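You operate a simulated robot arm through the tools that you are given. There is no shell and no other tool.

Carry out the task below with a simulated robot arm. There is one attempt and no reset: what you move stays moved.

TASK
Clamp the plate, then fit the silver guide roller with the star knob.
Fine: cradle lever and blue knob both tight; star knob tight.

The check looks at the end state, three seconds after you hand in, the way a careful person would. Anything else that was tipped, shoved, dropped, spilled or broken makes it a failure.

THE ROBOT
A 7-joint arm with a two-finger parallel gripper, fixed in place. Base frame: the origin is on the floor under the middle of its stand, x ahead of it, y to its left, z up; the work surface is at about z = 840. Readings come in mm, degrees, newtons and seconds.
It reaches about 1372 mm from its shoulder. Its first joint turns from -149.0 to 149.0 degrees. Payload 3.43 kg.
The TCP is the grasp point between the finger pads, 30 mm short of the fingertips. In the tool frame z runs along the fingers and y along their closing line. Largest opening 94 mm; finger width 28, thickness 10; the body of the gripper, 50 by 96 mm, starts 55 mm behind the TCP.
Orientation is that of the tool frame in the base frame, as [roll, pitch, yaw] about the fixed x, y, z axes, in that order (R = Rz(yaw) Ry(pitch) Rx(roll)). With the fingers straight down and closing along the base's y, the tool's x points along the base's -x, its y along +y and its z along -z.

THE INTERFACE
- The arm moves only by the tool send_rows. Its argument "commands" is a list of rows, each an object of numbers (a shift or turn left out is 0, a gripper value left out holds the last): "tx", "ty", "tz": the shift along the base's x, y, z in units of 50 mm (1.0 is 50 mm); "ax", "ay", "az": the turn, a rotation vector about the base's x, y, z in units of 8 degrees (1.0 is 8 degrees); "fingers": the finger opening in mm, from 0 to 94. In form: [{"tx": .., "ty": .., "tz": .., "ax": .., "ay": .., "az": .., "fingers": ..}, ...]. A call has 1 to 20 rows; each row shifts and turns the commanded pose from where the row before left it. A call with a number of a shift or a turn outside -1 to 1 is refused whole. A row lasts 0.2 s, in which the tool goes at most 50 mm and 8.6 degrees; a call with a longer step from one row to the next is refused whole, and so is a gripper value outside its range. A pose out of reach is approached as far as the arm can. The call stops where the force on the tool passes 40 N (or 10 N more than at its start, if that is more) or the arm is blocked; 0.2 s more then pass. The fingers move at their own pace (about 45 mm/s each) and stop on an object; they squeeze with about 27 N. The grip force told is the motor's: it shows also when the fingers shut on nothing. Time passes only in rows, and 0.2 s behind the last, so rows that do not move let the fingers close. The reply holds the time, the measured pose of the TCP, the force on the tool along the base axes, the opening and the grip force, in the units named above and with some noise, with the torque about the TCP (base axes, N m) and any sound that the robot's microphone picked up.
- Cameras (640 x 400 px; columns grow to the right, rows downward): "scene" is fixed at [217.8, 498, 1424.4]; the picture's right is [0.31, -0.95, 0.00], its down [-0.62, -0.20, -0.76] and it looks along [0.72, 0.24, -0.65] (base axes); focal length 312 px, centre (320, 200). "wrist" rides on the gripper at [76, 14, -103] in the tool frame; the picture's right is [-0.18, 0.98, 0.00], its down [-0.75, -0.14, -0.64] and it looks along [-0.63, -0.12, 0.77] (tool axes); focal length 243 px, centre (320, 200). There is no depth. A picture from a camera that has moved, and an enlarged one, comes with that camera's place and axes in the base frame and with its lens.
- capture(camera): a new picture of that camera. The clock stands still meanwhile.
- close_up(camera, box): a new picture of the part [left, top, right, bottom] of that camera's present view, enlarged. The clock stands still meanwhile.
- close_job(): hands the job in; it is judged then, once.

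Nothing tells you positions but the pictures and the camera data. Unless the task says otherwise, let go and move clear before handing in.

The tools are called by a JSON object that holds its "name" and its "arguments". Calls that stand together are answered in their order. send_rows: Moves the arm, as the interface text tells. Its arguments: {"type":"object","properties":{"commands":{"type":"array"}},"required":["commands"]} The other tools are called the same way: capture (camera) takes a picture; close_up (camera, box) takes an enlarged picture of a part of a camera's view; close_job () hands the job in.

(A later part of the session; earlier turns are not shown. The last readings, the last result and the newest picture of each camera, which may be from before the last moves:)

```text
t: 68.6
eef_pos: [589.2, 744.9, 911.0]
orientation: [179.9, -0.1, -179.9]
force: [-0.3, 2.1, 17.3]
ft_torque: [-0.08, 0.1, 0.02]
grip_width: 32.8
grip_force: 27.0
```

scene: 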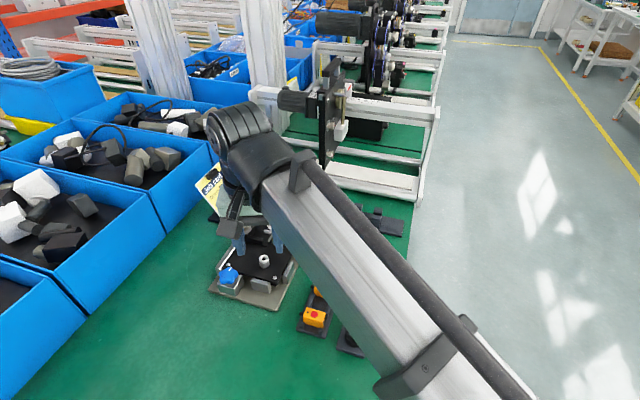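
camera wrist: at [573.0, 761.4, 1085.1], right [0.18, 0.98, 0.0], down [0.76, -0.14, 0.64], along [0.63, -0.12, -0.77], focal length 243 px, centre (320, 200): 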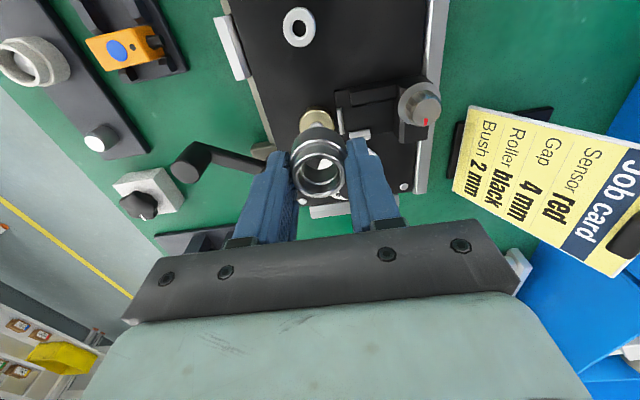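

Contact at 17 N upward at z≈911. I look to see if the roller is fully seated.

{"name": "close_up", "arguments": {"camera": "wrist", "box": [284, 150, 364, 205]}}

{"name": "close_up", "arguments": {"camera": "scene", "box": [245, 240, 295, 280]}}

```text
7.27 times, centred on (324, 178) of wrist
camera zoom: at [511.7, 759.5, 1013.8], right [0.18, 0.98, 0.0], down [0.76, -0.14, 0.64], along [0.63, -0.12, -0.77], focal length 1764 px, centre (291, 364)
```

zoom: 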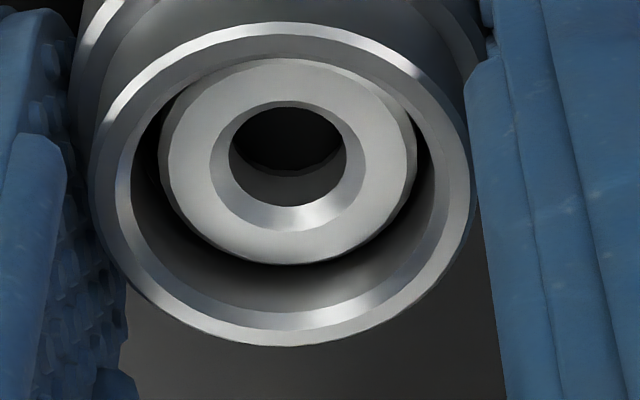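

```text
10.00 times, centred on (270, 260) of scene
camera zoom: at [217.8, 498.0, 1424.4], right [0.31, -0.95, 0.0], down [-0.62, -0.2, -0.76], along [0.72, 0.24, -0.65], focal length 3115 px, centre (820, -400)
```

zoom: 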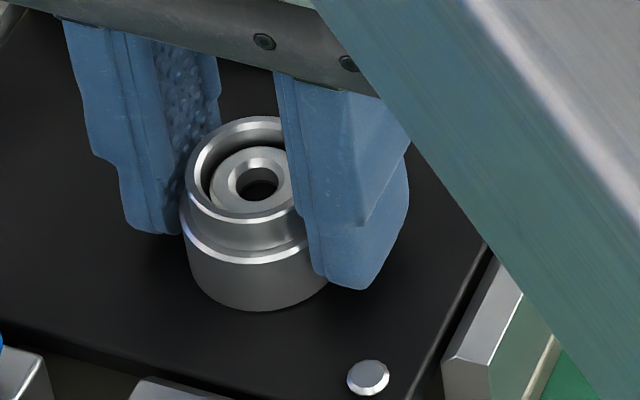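

The roller sits down on the plate with the post standing inside its counterbore. I release it and rise straight up.

{"name": "send_rows", "arguments": {"commands": [{"tz": 0.01, "fingers": 50}, {"fingers": 50}, {"fingers": 50}, {"tz": 0.4}, {"tz": 0.8}, {"tz": 0.8}, {"tz": 0.6}, {}, {}]}}

{"name": "capture", "arguments": {"camera": "wrist"}}

{"name": "close_up", "arguments": {"camera": "scene", "box": [240, 235, 300, 285]}}

```text
t: 70.6
eef_pos: [588.0, 746.5, 1040.1]
orientation: [-179.8, -0.3, -179.9]
force: [0.1, -1.2, 0.4]
ft_torque: [-0.02, 0.04, 0.02]
grip_width: 49.8
grip_force: 0.1
```

```text
taken
camera wrist: at [510.1, 760.8, 1142.8], right [0.18, 0.98, 0.0], down [0.76, -0.14, 0.64], along [0.63, -0.12, -0.77], focal length 243 px, centre (320, 200)
```

wrist: 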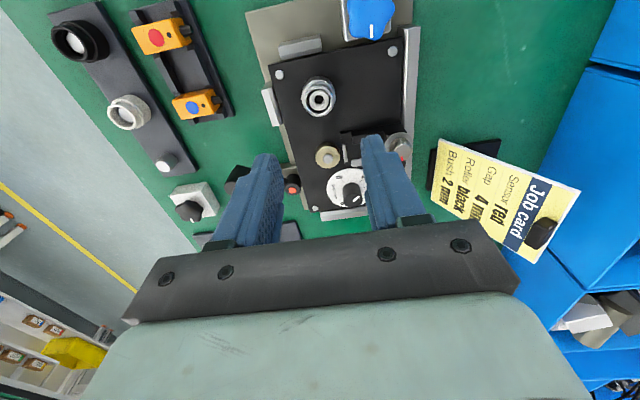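

```text
8.00 times, centred on (270, 260) of scene
camera zoom: at [217.8, 498.0, 1424.4], right [0.31, -0.95, 0.0], down [-0.62, -0.2, -0.76], along [0.72, 0.24, -0.65], focal length 2492 px, centre (720, -280)
```

zoom: 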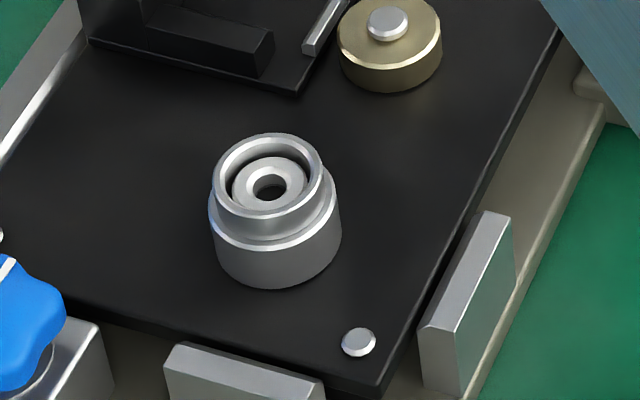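

The silver roller sits flat on the plate over the post. Now I go above the star knob (about (725, 526)) for a good look.

{"name": "send_rows", "arguments": {"commands": [{"tx": 0.39, "ty": -0.63, "tz": -0.1, "fingers": 54}, {"tx": 0.39, "ty": -0.63, "tz": -0.1}, {"tx": 0.39, "ty": -0.63, "tz": -0.1}, {"tx": 0.39, "ty": -0.63, "tz": -0.2}, {"tx": 0.39, "ty": -0.63, "tz": -0.3}, {"tx": 0.39, "ty": -0.63, "tz": -0.4}, {"tx": 0.39, "ty": -0.63, "tz": -0.4}, {}, {}, {}]}}

{"name": "capture", "arguments": {"camera": "wrist"}}

{"name": "close_up", "arguments": {"camera": "wrist", "box": [270, 70, 370, 150]}}

{"name": "close_up", "arguments": {"camera": "scene", "box": [340, 225, 410, 275]}}

```text
t: 72.8
eef_pos: [724.2, 525.6, 959.7]
orientation: [180.0, -0.3, -179.9]
force: [0.2, 0.3, -0.7]
ft_torque: [0.0, 0.01, -0.01]
grip_width: 54.2
grip_force: 0.0
```

```text
taken
camera wrist: at [647.2, 541.4, 1062.0], right [0.18, 0.98, 0.0], down [0.76, -0.14, 0.64], along [0.63, -0.12, -0.77], focal length 243 px, centre (320, 200)
```

wrist: 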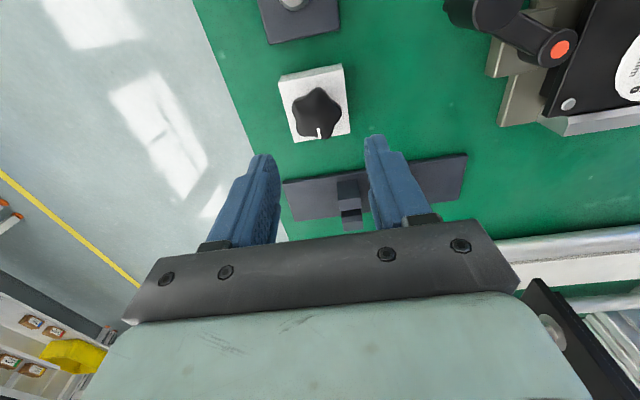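

```text
5.00 times, centred on (320, 110) of wrist
camera zoom: at [647.2, 541.4, 1062.0], right [0.18, 0.98, 0.0], down [0.76, -0.14, 0.64], along [0.63, -0.12, -0.77], focal length 1213 px, centre (320, 650)
```

zoom: 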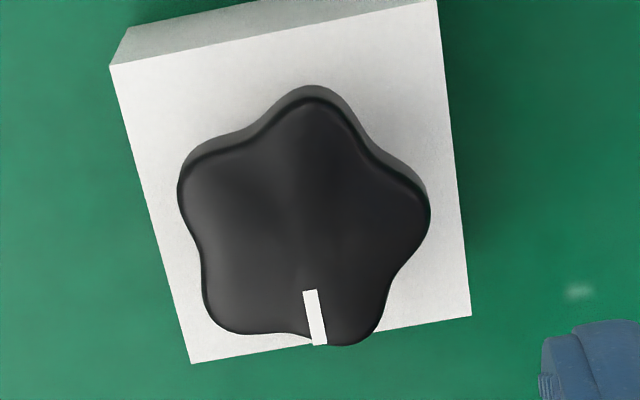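

```text
8.00 times, centred on (375, 250) of scene
camera zoom: at [217.8, 498.0, 1424.4], right [0.31, -0.95, 0.0], down [-0.62, -0.2, -0.76], along [0.72, 0.24, -0.65], focal length 2492 px, centre (-120, -200)
```

zoom: 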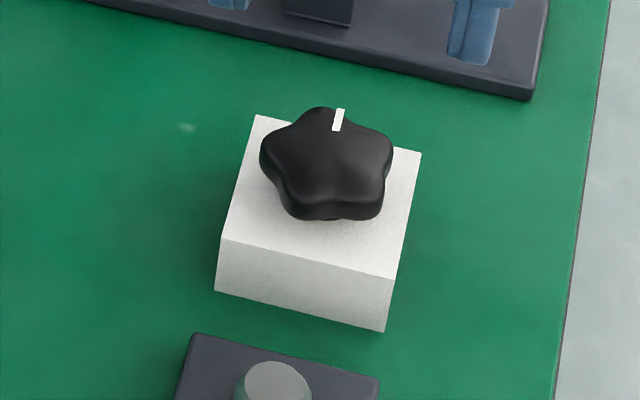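

The star knob's top centre is about (716.7, 525.2, 873.5) and a lobe is nearly along the fingers' closing line. I wind the wrist counter-clockwise by about 147° first, so there is plenty of clockwise travel for screwing.

{"name": "send_rows", "arguments": {"commands": [{"tx": -0.14, "ty": -0.03, "ay": -0.031, "az": 0.965}, {"az": 0.965}, {"az": 0.965}, {"az": 0.965}, {"az": 0.965}, {"az": 0.965}, {"az": 0.965}, {"az": 0.965}, {"az": 0.965}, {"az": 0.965}, {}]}}

{"name": "send_rows", "arguments": {"commands": [{"az": 0.965}, {"az": 0.965}, {"az": 0.965}, {"az": 0.965}, {"az": 0.965}, {"az": 0.965}, {"az": 0.965}, {"az": 0.965}, {"az": 0.965}, {}, {}, {}]}}

{"name": "capture", "arguments": {"camera": "wrist"}}

```text
t: 75.2
eef_pos: [717.8, 522.7, 960.0]
orientation: [-179.9, 0.1, -102.6]
force: [0.9, 0.3, -0.2]
ft_torque: [0.04, 0.0, -0.02]
grip_width: 54.0
grip_force: 0.1
```

```text
t: 77.8
eef_pos: [717.3, 522.5, 960.3]
orientation: [-179.9, 0.0, -33.2]
force: [-0.8, 0.1, 0.1]
ft_torque: [0.01, -0.02, 0.04]
grip_width: 53.9
grip_force: 0.1
```

```text
taken
camera wrist: at [773.4, 469.4, 1062.9], right [-0.69, -0.72, 0.0], down [-0.55, 0.53, 0.64], along [-0.46, 0.45, -0.77], focal length 243 px, centre (320, 200)
```

wrist: 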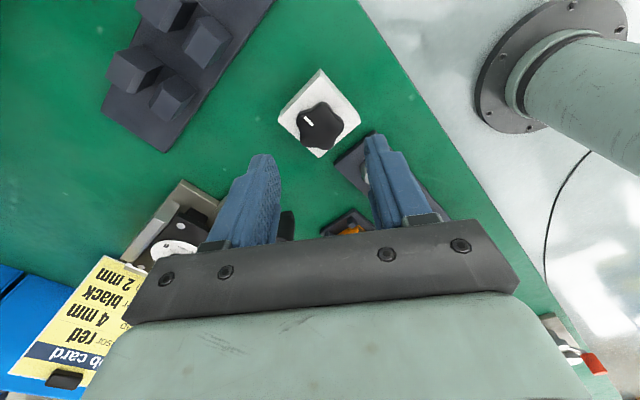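

{"name": "close_up", "arguments": {"camera": "wrist", "box": [270, 70, 370, 150]}}

```text
5.00 times, centred on (320, 110) of wrist
camera zoom: at [773.4, 469.4, 1062.9], right [-0.69, -0.72, 0.0], down [-0.55, 0.53, 0.64], along [-0.46, 0.45, -0.77], focal length 1213 px, centre (320, 650)
```

zoom: 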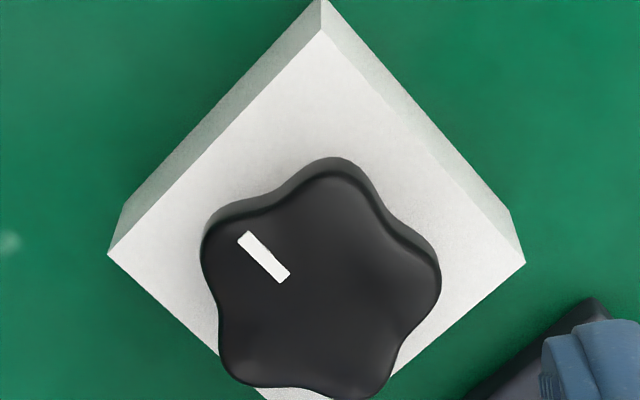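

Two opposite views put the knob's axis at (715.3, 525.5) with top z≈877 and block top z≈862. I centre, descend with tips just above the block, and close on the knob.

{"name": "send_rows", "arguments": {"commands": [{"tx": -0.064, "ty": 0.012}, {"tz": -0.5}, {"tz": -0.5}, {"tz": -0.3}, {}, {}]}}

{"name": "capture", "arguments": {"camera": "wrist"}}

{"name": "close_up", "arguments": {"camera": "scene", "box": [340, 215, 410, 275]}}

```text
t: 79.2
eef_pos: [715.3, 524.4, 895.2]
orientation: [-180.0, 0.1, -33.2]
force: [0.2, 0.4, -0.2]
ft_torque: [0.0, 0.0, 0.01]
grip_width: 54.1
grip_force: 0.0
```

```text
taken
camera wrist: at [770.5, 471.3, 997.5], right [-0.69, -0.72, 0.0], down [-0.55, 0.53, 0.64], along [-0.46, 0.45, -0.77], focal length 243 px, centre (320, 200)
```

wrist: 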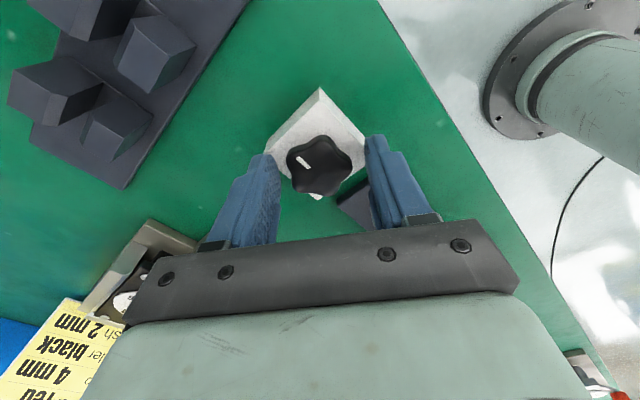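

```text
6.67 times, centred on (375, 245) of scene
camera zoom: at [217.8, 498.0, 1424.4], right [0.31, -0.95, 0.0], down [-0.62, -0.2, -0.76], along [0.72, 0.24, -0.65], focal length 2076 px, centre (-47, -100)
```

zoom: 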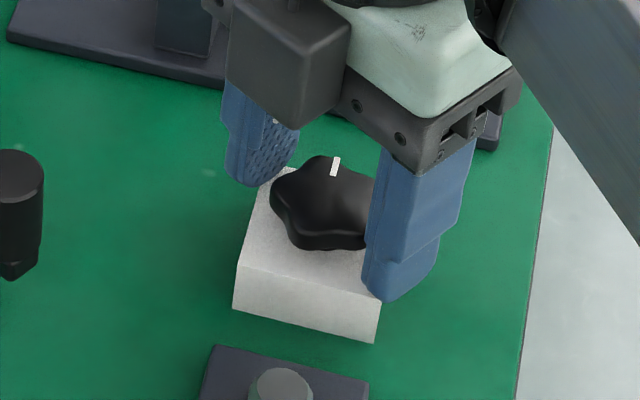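

The fingers straddle the knob. I close on it.

{"name": "send_rows", "arguments": {"commands": [{"fingers": 20}, {"fingers": 20}, {"fingers": 20}, {}]}}

{"name": "close_up", "arguments": {"camera": "wrist", "box": [260, 100, 380, 200]}}

```text
t: 80.2
eef_pos: [715.2, 524.8, 896.4]
orientation: [179.9, 0.1, -33.3]
force: [-0.4, -0.6, 0.9]
ft_torque: [0.01, -0.02, -0.02]
grip_width: 35.4
grip_force: 26.9
```

```text
4.00 times, centred on (320, 150) of wrist
camera zoom: at [770.6, 471.3, 997.7], right [-0.69, -0.72, 0.0], down [-0.55, 0.53, 0.64], along [-0.46, 0.45, -0.77], focal length 970 px, centre (320, 400)
```

zoom: 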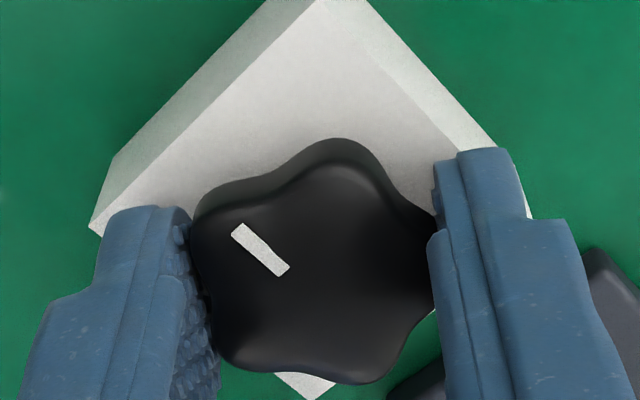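

Gripped at 35.4 mm with no side force. I lift it slowly and check.

{"name": "send_rows", "arguments": {"commands": [{"tz": 0.1}, {"tz": 0.3}, {"tz": 0.6}, {"tz": 0.9}, {"tz": 0.6}, {}, {}]}}

{"name": "capture", "arguments": {"camera": "wrist"}}

{"name": "close_up", "arguments": {"camera": "scene", "box": [340, 175, 430, 275]}}

```text
t: 81.8
eef_pos: [713.0, 524.1, 1022.0]
orientation: [-180.0, 0.2, -33.4]
force: [-0.1, -0.2, 0.1]
ft_torque: [0.03, -0.02, 0.01]
grip_width: 35.4
grip_force: 27.1
```

```text
taken
camera wrist: at [768.8, 470.0, 1124.1], right [-0.69, -0.72, 0.0], down [-0.55, 0.53, 0.64], along [-0.46, 0.45, -0.77], focal length 243 px, centre (320, 200)
```

wrist: 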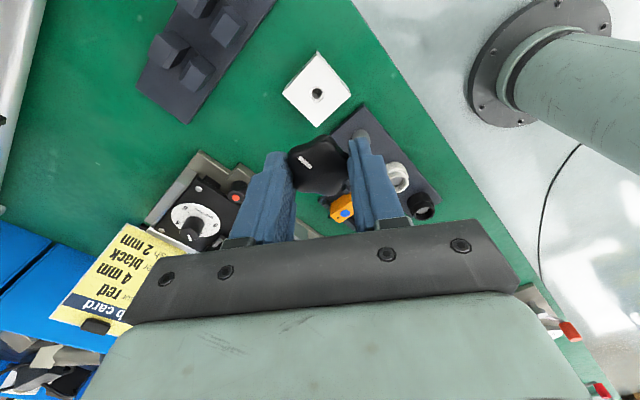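

```text
4.00 times, centred on (385, 225) of scene
camera zoom: at [217.8, 498.0, 1424.4], right [0.31, -0.95, 0.0], down [-0.62, -0.2, -0.76], along [0.72, 0.24, -0.65], focal length 1246 px, centre (60, 100)
```

zoom: 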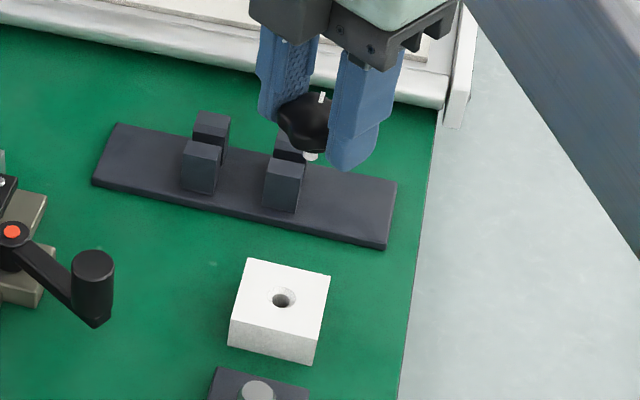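

The knob is up with its stud visible beneath. I measure the empty hole in the block to learn where the stud's axis sits relative to the gripper.

{"name": "close_up", "arguments": {"camera": "wrist", "box": [280, 50, 360, 130]}}

{"name": "close_up", "arguments": {"camera": "wrist", "box": [260, 120, 380, 220]}}

{"name": "close_up", "arguments": {"camera": "scene", "box": [370, 180, 430, 230]}}

```text
5.00 times, centred on (320, 90) of wrist
camera zoom: at [768.8, 470.0, 1124.1], right [-0.69, -0.72, 0.0], down [-0.55, 0.53, 0.64], along [-0.46, 0.45, -0.77], focal length 1213 px, centre (320, 750)
```

zoom: 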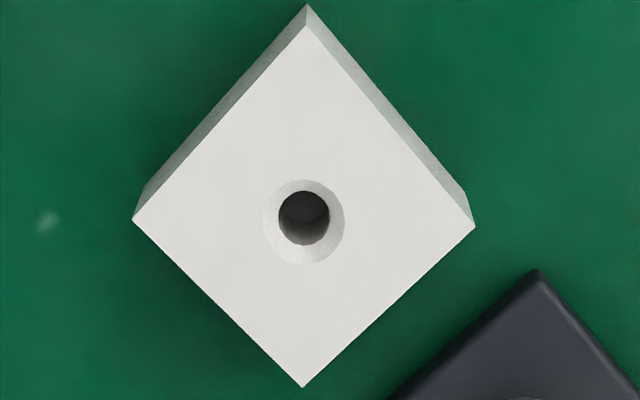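

```text
4.00 times, centred on (320, 170) of wrist
camera zoom: at [768.8, 470.0, 1124.1], right [-0.69, -0.72, 0.0], down [-0.55, 0.53, 0.64], along [-0.46, 0.45, -0.77], focal length 970 px, centre (320, 320)
```

zoom: 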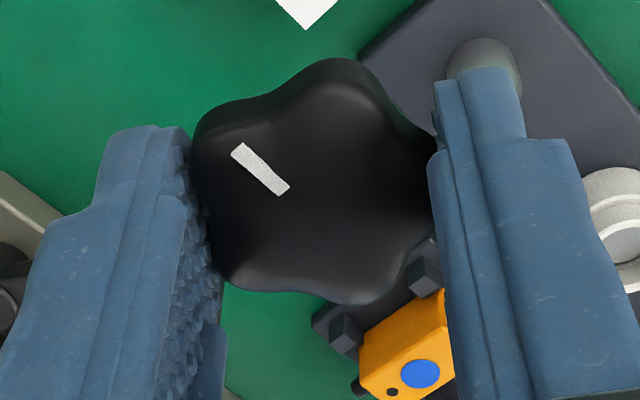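

```text
8.00 times, centred on (400, 205) of scene
camera zoom: at [217.8, 498.0, 1424.4], right [0.31, -0.95, 0.0], down [-0.62, -0.2, -0.76], along [0.72, 0.24, -0.65], focal length 2492 px, centre (-320, 160)
```

zoom: 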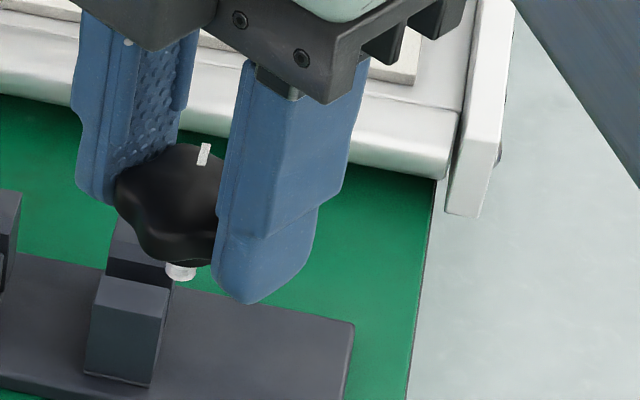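

The stud's axis is at the TCP within about a millimetre. I carry the knob at height to above the post.

{"name": "send_rows", "arguments": {"commands": [{"tx": -0.2, "ty": 0.35}, {"tx": -0.415, "ty": 0.735}, {"tx": -0.415, "ty": 0.735}, {"tx": -0.415, "ty": 0.735}, {"tx": -0.415, "ty": 0.735}, {"tx": -0.415, "ty": 0.735}, {"tx": -0.217, "ty": 0.383}, {"tz": -0.5}, {"tz": -0.5}, {}, {}, {}]}}

{"name": "capture", "arguments": {"camera": "wrist"}}

{"name": "close_up", "arguments": {"camera": "wrist", "box": [250, 60, 390, 200]}}

{"name": "close_up", "arguments": {"camera": "scene", "box": [230, 215, 310, 285]}}

```text
t: 84.4
eef_pos: [590.2, 744.0, 971.4]
orientation: [-179.9, 0.1, -33.3]
force: [0.1, 1.0, -0.1]
ft_torque: [0.02, -0.02, -0.02]
grip_width: 35.5
grip_force: 27.4
```

```text
taken
camera wrist: at [645.9, 691.3, 1073.4], right [-0.69, -0.72, 0.0], down [-0.55, 0.53, 0.64], along [-0.46, 0.45, -0.77], focal length 243 px, centre (320, 200)
```

wrist: 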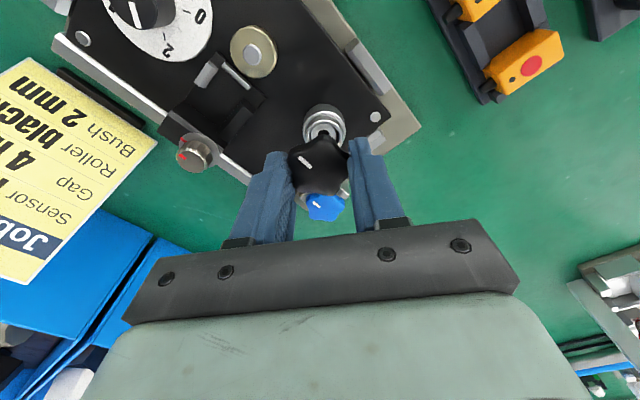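

```text
2.86 times, centred on (320, 130) of wrist
camera zoom: at [645.9, 691.3, 1073.4], right [-0.69, -0.72, 0.0], down [-0.55, 0.53, 0.64], along [-0.46, 0.45, -0.77], focal length 693 px, centre (320, 400)
```

zoom: 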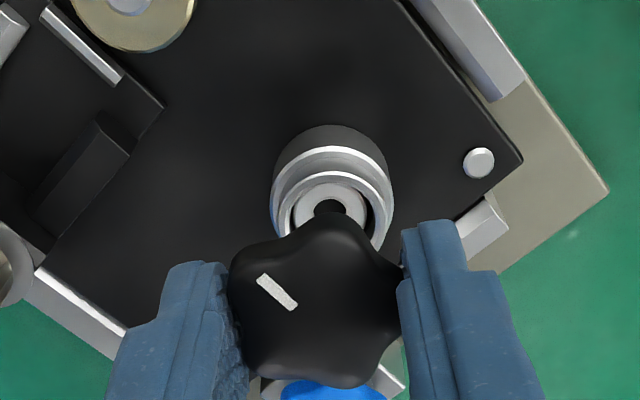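

```text
5.71 times, centred on (270, 250) of scene
camera zoom: at [217.8, 498.0, 1424.4], right [0.31, -0.95, 0.0], down [-0.62, -0.2, -0.76], along [0.72, 0.24, -0.65], focal length 1780 px, centre (606, -86)
```

zoom: 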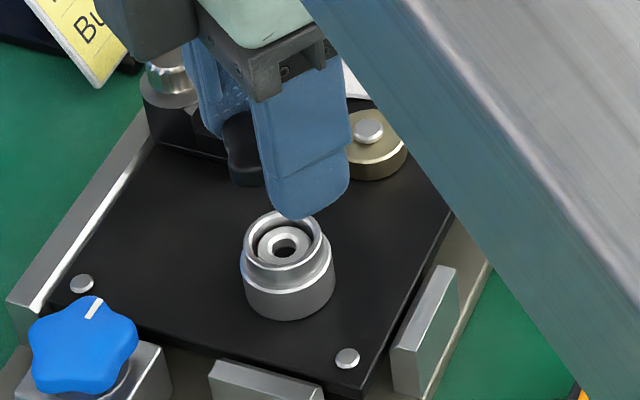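

{"name": "close_up", "arguments": {"camera": "wrist", "box": [290, 95, 360, 150]}}

{"name": "send_rows", "arguments": {"commands": [{}, {}]}}

{"name": "close_up", "arguments": {"camera": "wrist", "box": [290, 95, 360, 150]}}

```text
7.27 times, centred on (325, 122) of wrist
camera zoom: at [645.9, 691.3, 1073.4], right [-0.69, -0.72, 0.0], down [-0.55, 0.53, 0.64], along [-0.46, 0.45, -0.77], focal length 1764 px, centre (284, 764)
```

zoom: 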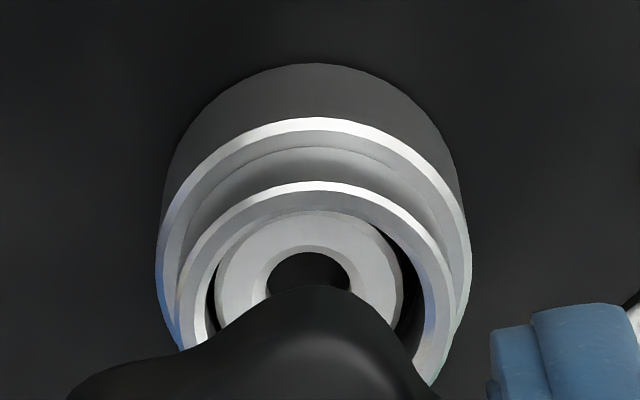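

```text
t: 85.0
eef_pos: [590.8, 743.9, 971.0]
orientation: [-179.9, 0.0, -33.3]
force: [0.8, 0.0, -0.8]
ft_torque: [0.01, -0.01, 0.02]
grip_width: 35.6
grip_force: 26.9
```

```text
7.27 times, centred on (325, 122) of wrist
camera zoom: at [645.9, 691.3, 1073.5], right [-0.69, -0.72, 0.0], down [-0.55, 0.53, 0.64], along [-0.46, 0.45, -0.77], focal length 1764 px, centre (284, 764)
```

zoom: 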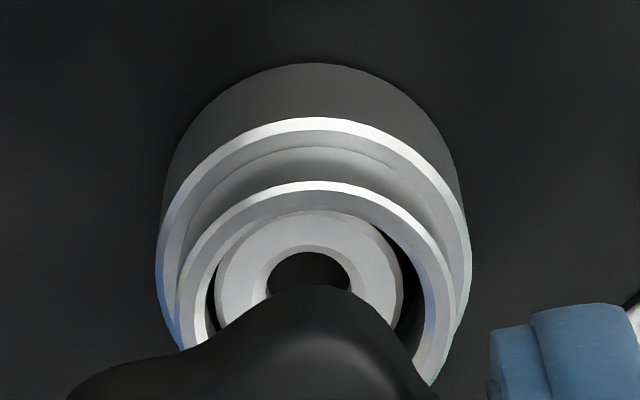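

From this angle a finger hides the stud from the scene camera. I turn the wrist about 51° further counter-clockwise so both fingers sit crosswise to the scene view.

{"name": "send_rows", "arguments": {"commands": [{"tz": 0.2, "az": 0.9}, {"az": 0.92}, {"az": 0.92}, {"az": 0.92}, {"az": 0.92}, {"az": 0.92}, {"az": 0.92}, {}, {}, {}]}}

{"name": "capture", "arguments": {"camera": "wrist"}}

{"name": "close_up", "arguments": {"camera": "scene", "box": [230, 200, 310, 280]}}

```text
t: 87.2
eef_pos: [589.0, 744.4, 981.3]
orientation: [180.0, 0.1, 18.2]
force: [-0.6, 0.4, 0.0]
ft_torque: [0.0, 0.03, -0.03]
grip_width: 35.6
grip_force: 27.2
```

```text
taken
camera wrist: at [666.3, 755.2, 1082.9], right [0.13, -0.99, 0.0], down [-0.76, -0.1, 0.64], along [-0.64, -0.08, -0.77], focal length 243 px, centre (320, 200)
```

wrist: 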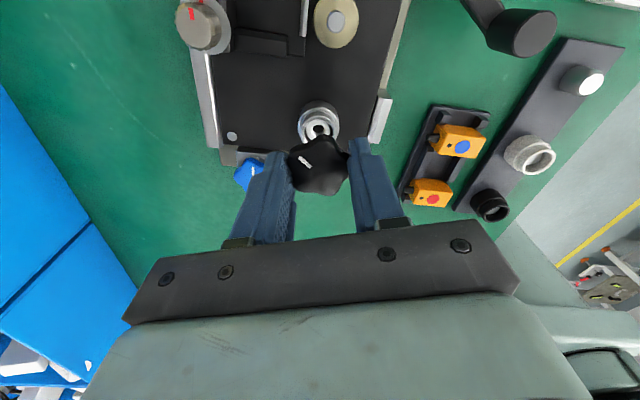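

```text
5.00 times, centred on (270, 240) of scene
camera zoom: at [217.8, 498.0, 1424.4], right [0.31, -0.95, 0.0], down [-0.62, -0.2, -0.76], along [0.72, 0.24, -0.65], focal length 1557 px, centre (570, 0)
```

zoom: 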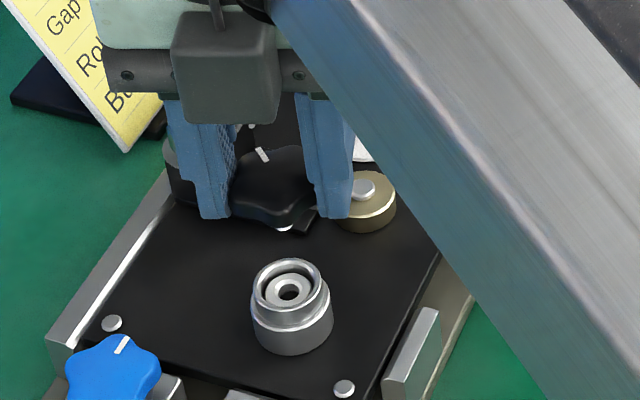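

{"name": "close_up", "arguments": {"camera": "wrist", "box": [285, 90, 355, 150]}}

{"name": "close_up", "arguments": {"camera": "scene", "box": [250, 225, 300, 275]}}

```text
6.67 times, centred on (320, 120) of wrist
camera zoom: at [666.3, 755.2, 1082.9], right [0.13, -0.99, 0.0], down [-0.76, -0.1, 0.64], along [-0.64, -0.08, -0.77], focal length 1618 px, centre (320, 733)
```

zoom: 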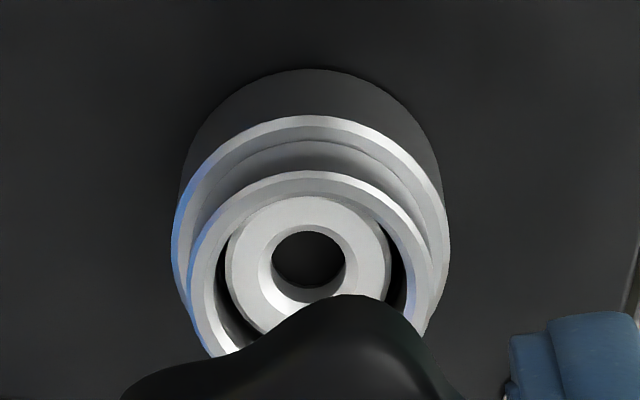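

```text
8.00 times, centred on (275, 250) of scene
camera zoom: at [217.8, 498.0, 1424.4], right [0.31, -0.95, 0.0], down [-0.62, -0.2, -0.76], along [0.72, 0.24, -0.65], focal length 2492 px, centre (680, -200)
```

zoom: 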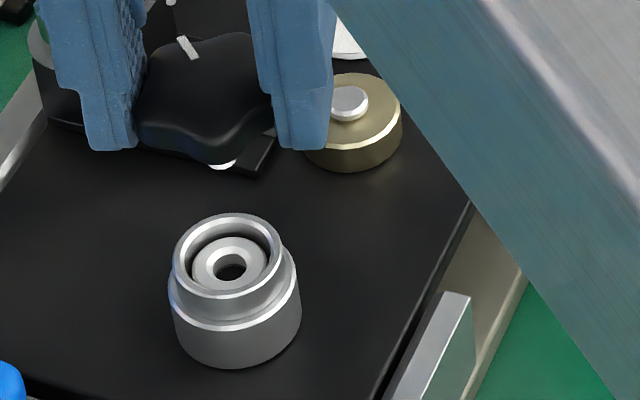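

The post's hole centre is (585.5, 745.5) at z≈900, and the stud is about 3.6 mm too far in +x. I correct and lower to just above the roller, then check again.

{"name": "send_rows", "arguments": {"commands": [{"tx": -0.072, "ty": 0.004}, {"tz": -0.25}, {"tz": -0.2}, {}, {}, {}]}}

{"name": "close_up", "arguments": {"camera": "wrist", "box": [270, 100, 370, 190]}}

{"name": "close_up", "arguments": {"camera": "scene", "box": [250, 225, 300, 275]}}

```text
t: 88.6
eef_pos: [587.2, 745.2, 958.9]
orientation: [180.0, 0.1, 18.1]
force: [0.7, 0.1, -0.4]
ft_torque: [-0.01, -0.02, -0.01]
grip_width: 35.6
grip_force: 27.1
```

```text
4.44 times, centred on (320, 145) of wrist
camera zoom: at [663.4, 756.1, 1060.9], right [0.13, -0.99, 0.0], down [-0.76, -0.1, 0.64], along [-0.64, -0.08, -0.77], focal length 1078 px, centre (320, 444)
```

zoom: 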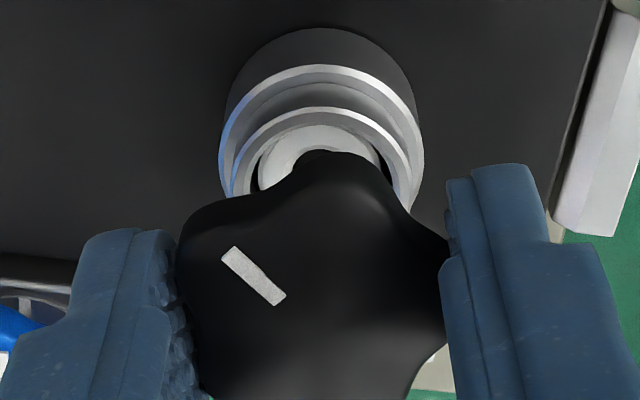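

```text
8.00 times, centred on (275, 250) of scene
camera zoom: at [217.8, 498.0, 1424.4], right [0.31, -0.95, 0.0], down [-0.62, -0.2, -0.76], along [0.72, 0.24, -0.65], focal length 2492 px, centre (680, -200)
```

zoom: 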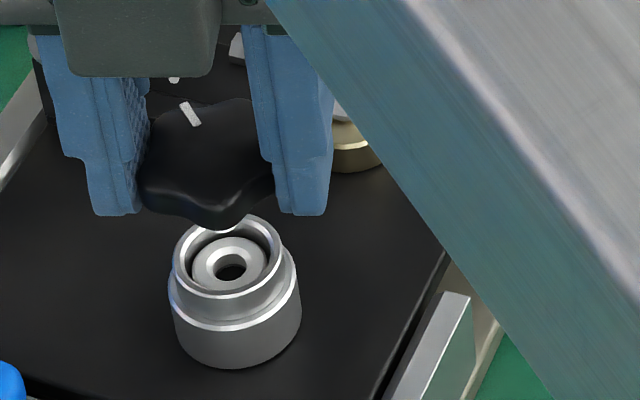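

{"name": "close_up", "arguments": {"camera": "scene", "box": [258, 245, 288, 270]}}

{"name": "close_up", "arguments": {"camera": "wrist", "box": [290, 100, 360, 150]}}

```text
16.00 times, centred on (273, 258) of scene
camera zoom: at [217.8, 498.0, 1424.4], right [0.31, -0.95, 0.0], down [-0.62, -0.2, -0.76], along [0.72, 0.24, -0.65], focal length 4984 px, centre (1072, -720)
```

zoom: 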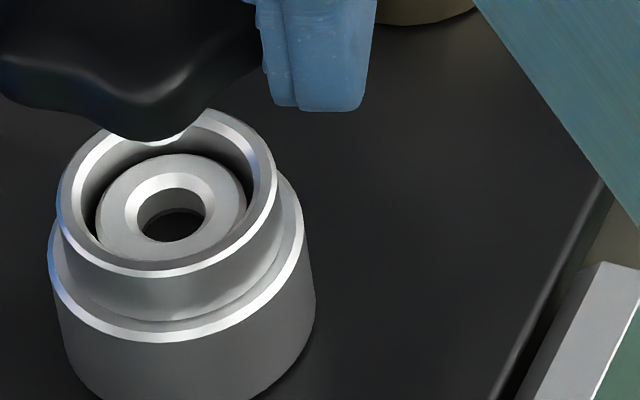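

```text
8.00 times, centred on (325, 125) of wrist
camera zoom: at [663.4, 756.1, 1060.9], right [0.13, -0.99, 0.0], down [-0.76, -0.1, 0.64], along [-0.64, -0.08, -0.77], focal length 1941 px, centre (280, 800)
```

zoom: 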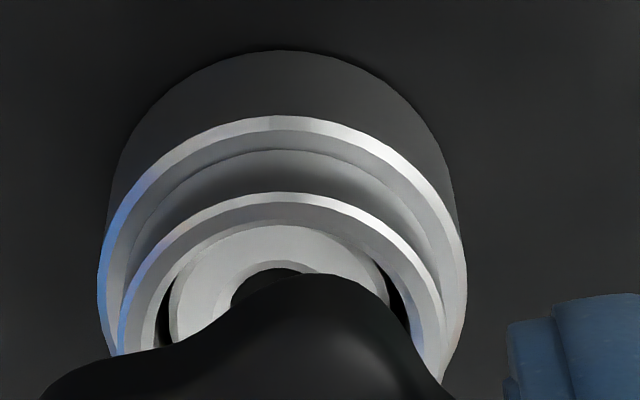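

Stud and hole now look aligned to within about 1 mm. I make a small correction and lower gently, watching force.

{"name": "send_rows", "arguments": {"commands": [{"tx": -0.016, "ty": -0.012}, {"tz": -0.06}, {"tz": -0.06}, {}, {}]}}

{"name": "close_up", "arguments": {"camera": "scene", "box": [258, 245, 288, 270]}}

```text
t: 89.8
eef_pos: [584.4, 744.5, 952.7]
orientation: [180.0, 0.1, 18.1]
force: [-0.4, 0.0, -0.5]
ft_torque: [0.0, 0.05, 0.01]
grip_width: 35.4
grip_force: 26.5
```

```text
16.00 times, centred on (273, 258) of scene
camera zoom: at [217.8, 498.0, 1424.4], right [0.31, -0.95, 0.0], down [-0.62, -0.2, -0.76], along [0.72, 0.24, -0.65], focal length 4984 px, centre (1072, -720)
```

zoom: 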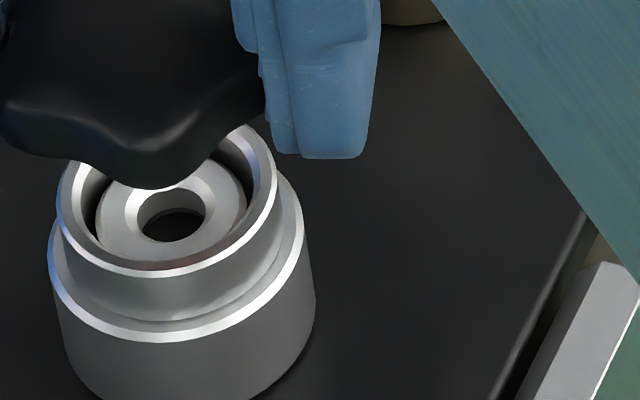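

{"name": "send_rows", "arguments": {"commands": [{"tz": -0.05}, {"tz": -0.03}, {}, {}]}}

{"name": "close_up", "arguments": {"camera": "scene", "box": [258, 245, 288, 270]}}

{"name": "close_up", "arguments": {"camera": "wrist", "box": [270, 110, 370, 200]}}

```text
t: 90.8
eef_pos: [585.7, 743.8, 946.8]
orientation: [180.0, 0.2, 18.1]
force: [-0.1, -0.4, -0.1]
ft_torque: [-0.01, 0.0, -0.02]
grip_width: 35.2
grip_force: 26.5
```

```text
16.00 times, centred on (273, 258) of scene
camera zoom: at [217.8, 498.0, 1424.4], right [0.31, -0.95, 0.0], down [-0.62, -0.2, -0.76], along [0.72, 0.24, -0.65], focal length 4984 px, centre (1072, -720)
```

zoom: 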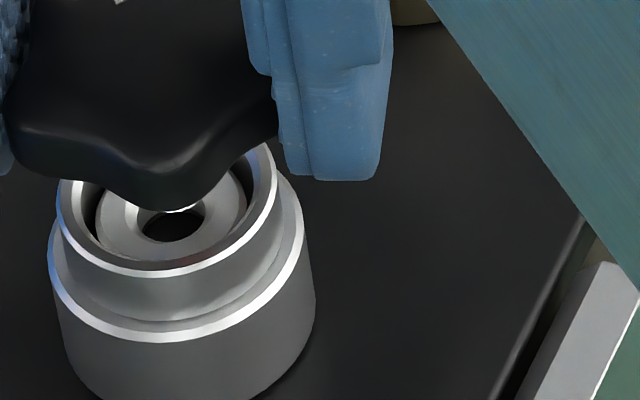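

```text
4.44 times, centred on (320, 155) of wrist
camera zoom: at [661.9, 754.5, 1049.6], right [0.13, -0.99, 0.0], down [-0.76, -0.1, 0.64], along [-0.64, -0.08, -0.77], focal length 1078 px, centre (320, 400)
```

zoom: 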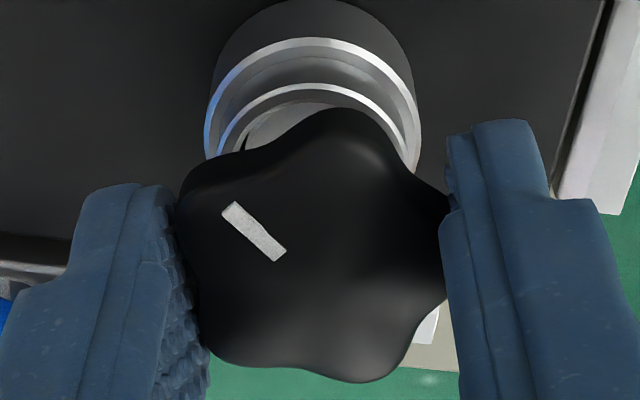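

{"name": "close_up", "arguments": {"camera": "scene", "box": [264, 252, 279, 264]}}

```text
16.00 times, centred on (272, 258) of scene
camera zoom: at [217.8, 498.0, 1424.4], right [0.31, -0.95, 0.0], down [-0.62, -0.2, -0.76], along [0.72, 0.24, -0.65], focal length 4984 px, centre (1096, -728)
```

zoom: 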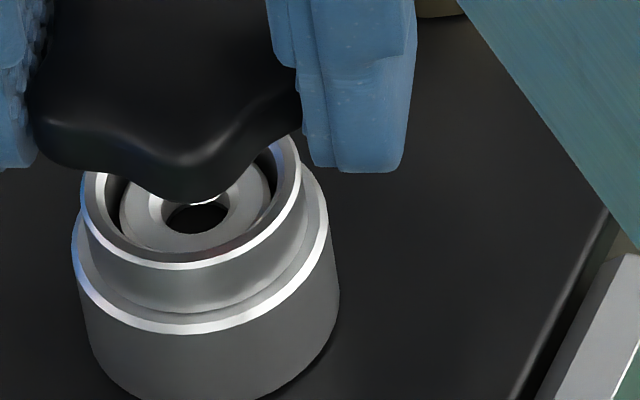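

The visible sliver of stud fits a circle centred on the hole, so alignment looks good. I lower further in small steps.

{"name": "send_rows", "arguments": {"commands": [{"tz": -0.04}, {}, {}]}}

{"name": "send_rows", "arguments": {"commands": [{"tz": -0.04}, {}, {}]}}

{"name": "close_up", "arguments": {"camera": "scene", "box": [258, 245, 288, 270]}}

```text
t: 91.6
eef_pos: [584.8, 742.5, 945.4]
orientation: [180.0, 0.1, 18.1]
force: [0.3, 0.3, 0.4]
ft_torque: [0.0, 0.02, 0.0]
grip_width: 35.5
grip_force: 26.6
```

```text
t: 92.4
eef_pos: [585.2, 744.2, 943.1]
orientation: [-180.0, 0.2, 18.1]
force: [0.3, 0.5, -0.3]
ft_torque: [-0.01, -0.02, -0.03]
grip_width: 35.5
grip_force: 26.8
```

```text
16.00 times, centred on (273, 258) of scene
camera zoom: at [217.8, 498.0, 1424.4], right [0.31, -0.95, 0.0], down [-0.62, -0.2, -0.76], along [0.72, 0.24, -0.65], focal length 4984 px, centre (1072, -720)
```

zoom: 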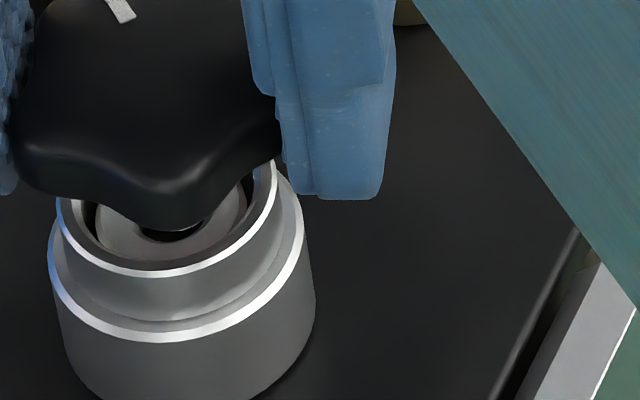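

{"name": "send_rows", "arguments": {"commands": [{"tz": -0.04}, {}, {}]}}

{"name": "send_rows", "arguments": {"commands": [{"tz": -0.04}, {}, {}]}}

{"name": "send_rows", "arguments": {"commands": [{"tz": -0.04}, {}, {}]}}

```text
t: 93.2
eef_pos: [585.3, 742.5, 942.3]
orientation: [180.0, 0.0, 18.1]
force: [-0.2, 1.0, 0.0]
ft_torque: [0.0, 0.02, 0.01]
grip_width: 35.6
grip_force: 26.6
```

```text
t: 94.0
eef_pos: [586.3, 743.9, 938.8]
orientation: [180.0, 0.0, 18.1]
force: [1.3, 5.6, 4.3]
ft_torque: [0.21, 0.02, -0.01]
grip_width: 35.3
grip_force: 27.0
```

```text
t: 94.8
eef_pos: [586.2, 744.9, 938.1]
orientation: [179.9, 0.0, 18.0]
force: [5.5, 12.8, 0.1]
ft_torque: [0.3, -0.13, 0.0]
grip_width: 35.7
grip_force: 27.7
```

The stud has met the hole's edge and is being pushed toward +y, so I shift to centre it.

{"name": "send_rows", "arguments": {"commands": [{"tx": 0.008, "ty": 0.02}, {}, {}]}}

{"name": "close_up", "arguments": {"camera": "scene", "box": [258, 245, 288, 270]}}

```text
t: 95.6
eef_pos: [584.7, 745.1, 937.3]
orientation: [180.0, 0.1, 18.1]
force: [3.8, 10.1, -0.1]
ft_torque: [0.21, -0.19, 0.04]
grip_width: 35.5
grip_force: 27.6
```

```text
16.00 times, centred on (273, 258) of scene
camera zoom: at [217.8, 498.0, 1424.4], right [0.31, -0.95, 0.0], down [-0.62, -0.2, -0.76], along [0.72, 0.24, -0.65], focal length 4984 px, centre (1072, -720)
```

zoom: 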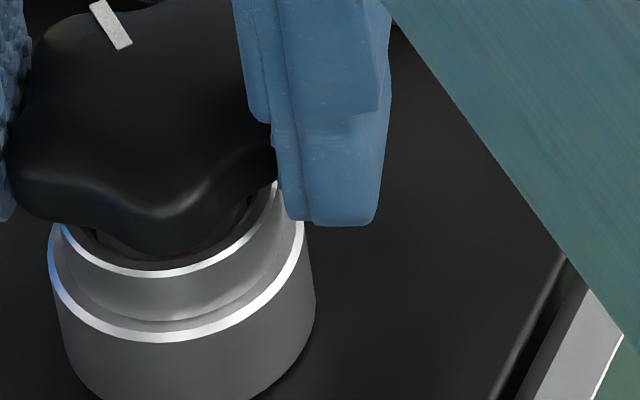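

{"name": "send_rows", "arguments": {"commands": [{"tx": 0.015, "ty": 0.03}, {}, {}]}}

{"name": "send_rows", "arguments": {"commands": [{"tz": -0.03}, {}, {}]}}

```text
t: 96.4
eef_pos: [586.5, 744.8, 938.2]
orientation: [179.8, 0.2, 18.1]
force: [-8.6, -9.8, -2.1]
ft_torque: [-0.26, 0.2, -0.02]
grip_width: 35.5
grip_force: 26.7
```

```text
t: 97.2
eef_pos: [586.2, 744.6, 937.2]
orientation: [179.9, 0.2, 18.1]
force: [-13.2, -15.8, 5.3]
ft_torque: [-0.35, 0.41, -0.03]
grip_width: 35.5
grip_force: 27.2
```

The stud is captured laterally. I move back about half to centre it.

{"name": "send_rows", "arguments": {"commands": [{"tx": -0.012, "ty": -0.016}, {}, {}]}}

{"name": "send_rows", "arguments": {"commands": [{"tz": -0.03}, {}, {}]}}

```text
t: 98.0
eef_pos: [586.0, 744.8, 936.8]
orientation: [-180.0, 0.0, 18.1]
force: [-11.4, -10.7, 4.8]
ft_torque: [-0.32, 0.43, -0.02]
grip_width: 35.5
grip_force: 26.9
```

```text
t: 98.8
eef_pos: [586.6, 744.7, 936.4]
orientation: [-179.9, 0.0, 18.2]
force: [-6.7, -11.0, 19.1]
ft_torque: [-0.24, 0.06, -0.07]
grip_width: 35.5
grip_force: 27.5
```

Vertical contact of 19 N: the stud is at its thread start. I ease the side force and begin turning clockwise with light downward pressure.

{"name": "send_rows", "arguments": {"commands": [{"tx": -0.01, "ty": -0.014}, {"az": -0.5}, {"az": -0.5}, {"az": -0.5}, {}, {}]}}

{"name": "send_rows", "arguments": {"commands": [{"az": -0.5}, {"az": -0.5}, {"az": -0.5}, {"az": -0.5}, {}, {}]}}

```text
t: 100.2
eef_pos: [586.8, 745.8, 935.5]
orientation: [-179.9, 0.0, 6.0]
force: [6.3, 4.5, 19.1]
ft_torque: [0.1, -0.29, 0.0]
grip_width: 35.3
grip_force: 26.9
```

```text
t: 101.6
eef_pos: [586.9, 746.3, 933.8]
orientation: [-180.0, 0.2, -9.9]
force: [11.8, 6.6, 11.0]
ft_torque: [0.1, -0.44, -0.01]
grip_width: 35.6
grip_force: 26.7
```

The knob descends as it turns – threads seem to engage. I continue clockwise, correcting side force and keeping light downward pressure.

{"name": "send_rows", "arguments": {"commands": [{"tx": 0.01, "ty": 0.006, "tz": -0.006, "az": -0.5}, {"az": -0.5}, {"az": -0.5}, {"tz": -0.006, "az": -0.5}, {}, {}]}}

{"name": "close_up", "arguments": {"camera": "wrist", "box": [260, 100, 380, 200]}}

{"name": "close_up", "arguments": {"camera": "scene", "box": [253, 235, 293, 270]}}

```text
t: 103.0
eef_pos: [585.4, 745.0, 934.8]
orientation: [179.9, 0.1, -25.9]
force: [1.5, 6.4, 6.7]
ft_torque: [0.1, -0.11, -0.01]
grip_width: 35.6
grip_force: 26.9
```

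```text
4.00 times, centred on (320, 150) of wrist
camera zoom: at [647.6, 699.5, 1036.2], right [-0.59, -0.8, 0.0], down [-0.61, 0.46, 0.64], along [-0.52, 0.38, -0.77], focal length 970 px, centre (320, 400)
```

zoom: 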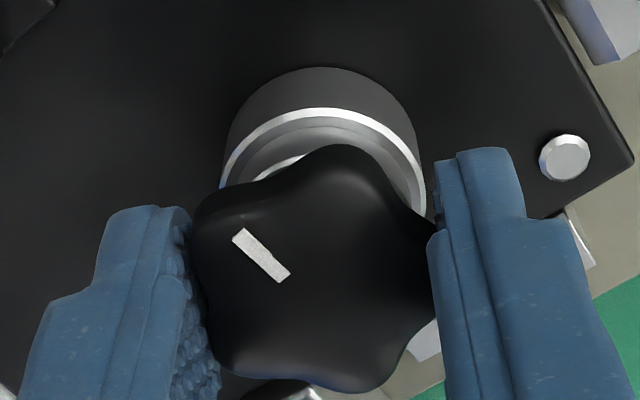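

```text
11.43 times, centred on (273, 252) of scene
camera zoom: at [217.8, 498.0, 1424.4], right [0.31, -0.95, 0.0], down [-0.62, -0.2, -0.76], along [0.72, 0.24, -0.65], focal length 3560 px, centre (857, -400)
```

zoom: 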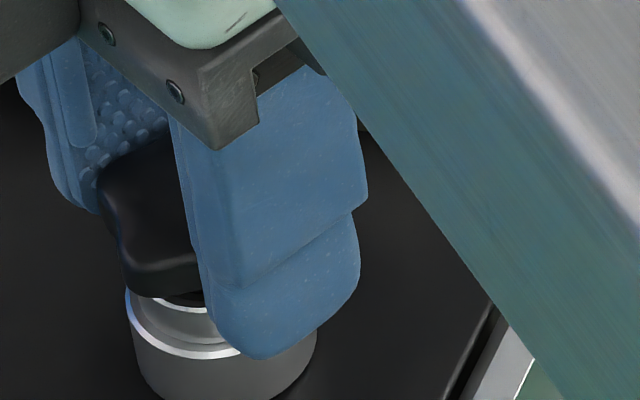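

The knob turns with the fingers. I keep screwing it down, 30° or so per call.

{"name": "send_rows", "arguments": {"commands": [{"ty": 0.006, "tz": -0.006, "az": -0.6}, {"az": -0.6}, {"tz": -0.006, "az": -0.6}, {"az": -0.6}, {"tz": -0.004, "az": -0.6}, {}]}}

{"name": "send_rows", "arguments": {"commands": [{"tz": -0.006, "az": -0.6}, {"az": -0.6}, {"tz": -0.006, "az": -0.6}, {"az": -0.6}, {"tz": -0.004, "az": -0.6}, {}]}}

```text
t: 104.4
eef_pos: [584.6, 744.3, 934.4]
orientation: [-180.0, 0.2, -50.0]
force: [-1.0, -2.8, 6.8]
ft_torque: [-0.09, 0.06, -0.03]
grip_width: 35.7
grip_force: 26.9
```

```text
t: 105.8
eef_pos: [587.2, 744.6, 933.0]
orientation: [180.0, 0.2, -74.0]
force: [-3.7, -2.9, 0.9]
ft_torque: [-0.03, 0.08, 0.01]
grip_width: 35.4
grip_force: 27.5
```

{"name": "send_rows", "arguments": {"commands": [{"tz": -0.006, "az": -0.6}, {"az": -0.6}, {"tz": -0.006, "az": -0.6}, {"az": -0.6}, {"tz": -0.004, "az": -0.6}, {}]}}

{"name": "close_up", "arguments": {"camera": "wrist", "box": [260, 100, 380, 200]}}

{"name": "close_up", "arguments": {"camera": "scene", "box": [253, 235, 293, 270]}}

```text
t: 107.2
eef_pos: [586.4, 745.3, 932.0]
orientation: [-180.0, 0.2, -98.0]
force: [-3.3, -3.1, 2.3]
ft_torque: [-0.1, 0.04, -0.03]
grip_width: 35.6
grip_force: 26.9
```

```text
4.00 times, centred on (320, 150) of wrist
camera zoom: at [560.5, 672.3, 1034.3], right [-0.95, 0.32, 0.0], down [0.24, 0.73, 0.64], along [0.2, 0.61, -0.77], focal length 970 px, centre (320, 400)
```

zoom: 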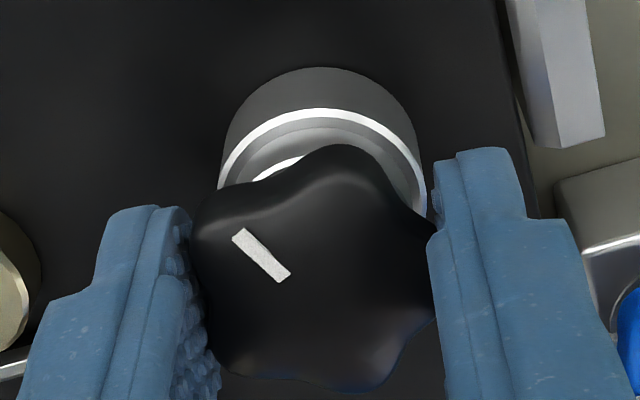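

```text
11.43 times, centred on (273, 252) of scene
camera zoom: at [217.8, 498.0, 1424.4], right [0.31, -0.95, 0.0], down [-0.62, -0.2, -0.76], along [0.72, 0.24, -0.65], focal length 3560 px, centre (857, -400)
```

zoom: 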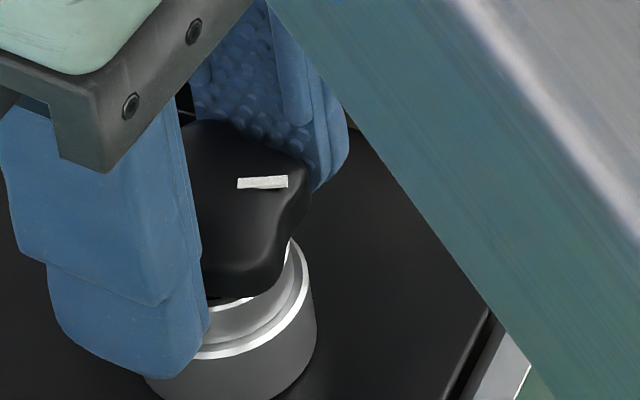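

{"name": "send_rows", "arguments": {"commands": [{"az": -0.6}, {"az": -0.6}, {"az": -0.6}, {"az": -0.6}, {"az": -0.6}, {}]}}

{"name": "send_rows", "arguments": {"commands": [{"az": -0.6}, {"az": -0.6}, {"az": -0.6}, {"az": -0.6}, {"az": -0.6}, {}]}}

```text
t: 108.6
eef_pos: [586.5, 746.4, 932.6]
orientation: [-180.0, 0.1, -121.9]
force: [-2.0, -1.7, -2.5]
ft_torque: [0.01, 0.02, 0.0]
grip_width: 35.5
grip_force: 27.5
```

```text
t: 110.0
eef_pos: [584.6, 745.2, 931.7]
orientation: [180.0, 0.1, -146.0]
force: [-2.5, 1.8, -6.1]
ft_torque: [0.12, 0.0, -0.01]
grip_width: 35.6
grip_force: 27.2
```

The z-force shows the thread pulling the knob down (about 4 mm per turn). I continue clockwise, lowering to match.

{"name": "send_rows", "arguments": {"commands": [{"tz": -0.01, "az": -0.6}, {"az": -0.6}, {"tz": -0.003, "az": -0.6}, {"az": -0.6}, {"az": -0.6}, {}]}}

{"name": "send_rows", "arguments": {"commands": [{"tz": -0.003, "az": -0.6}, {"az": -0.6}, {"tz": -0.003, "az": -0.6}, {"az": -0.6}, {"az": -0.6}, {}]}}

{"name": "send_rows", "arguments": {"commands": [{"tz": -0.003, "az": -0.6}, {"az": -0.6}, {"tz": -0.003, "az": -0.6}, {"az": -0.6}, {"az": -0.6}, {}]}}

```text
t: 111.4
eef_pos: [586.8, 745.1, 931.9]
orientation: [180.0, 0.1, -170.0]
force: [4.8, -0.9, -1.9]
ft_torque: [-0.05, -0.16, 0.26]
grip_width: 35.4
grip_force: 27.0
```

```text
t: 112.8
eef_pos: [585.7, 744.7, 930.5]
orientation: [180.0, 0.1, 166.0]
force: [2.0, -1.7, -0.1]
ft_torque: [-0.03, -0.04, 0.28]
grip_width: 35.6
grip_force: 26.9
```

```text
t: 114.2
eef_pos: [586.4, 746.0, 930.6]
orientation: [-179.9, 0.1, 142.0]
force: [-0.7, -4.1, 1.5]
ft_torque: [-0.08, -0.04, 0.3]
grip_width: 35.5
grip_force: 27.1
```

Torque has risen to about 0.3 N·m and levelled off. I check whether the knob is still turning or the fingers are slipping.

{"name": "close_up", "arguments": {"camera": "wrist", "box": [260, 100, 380, 200]}}

{"name": "close_up", "arguments": {"camera": "scene", "box": [253, 235, 293, 270]}}

```text
4.00 times, centred on (320, 150) of wrist
camera zoom: at [533.9, 803.8, 1033.1], right [0.75, 0.66, 0.0], down [0.51, -0.57, 0.64], along [0.43, -0.48, -0.77], focal length 970 px, centre (320, 400)
```

zoom: 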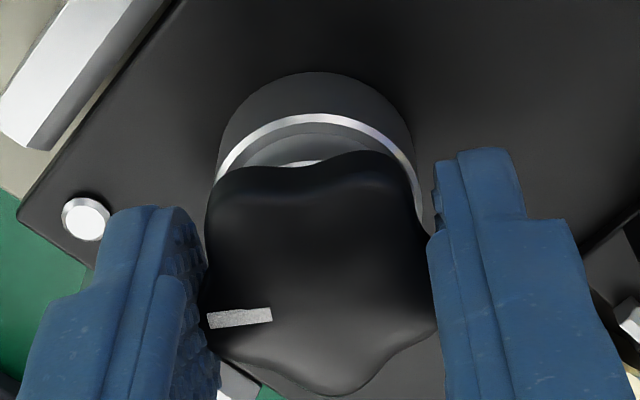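

```text
11.43 times, centred on (273, 252) of scene
camera zoom: at [217.8, 498.0, 1424.4], right [0.31, -0.95, 0.0], down [-0.62, -0.2, -0.76], along [0.72, 0.24, -0.65], focal length 3560 px, centre (857, -400)
```

zoom: 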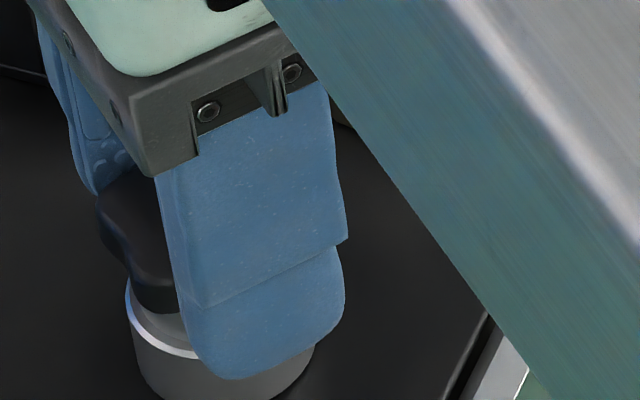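

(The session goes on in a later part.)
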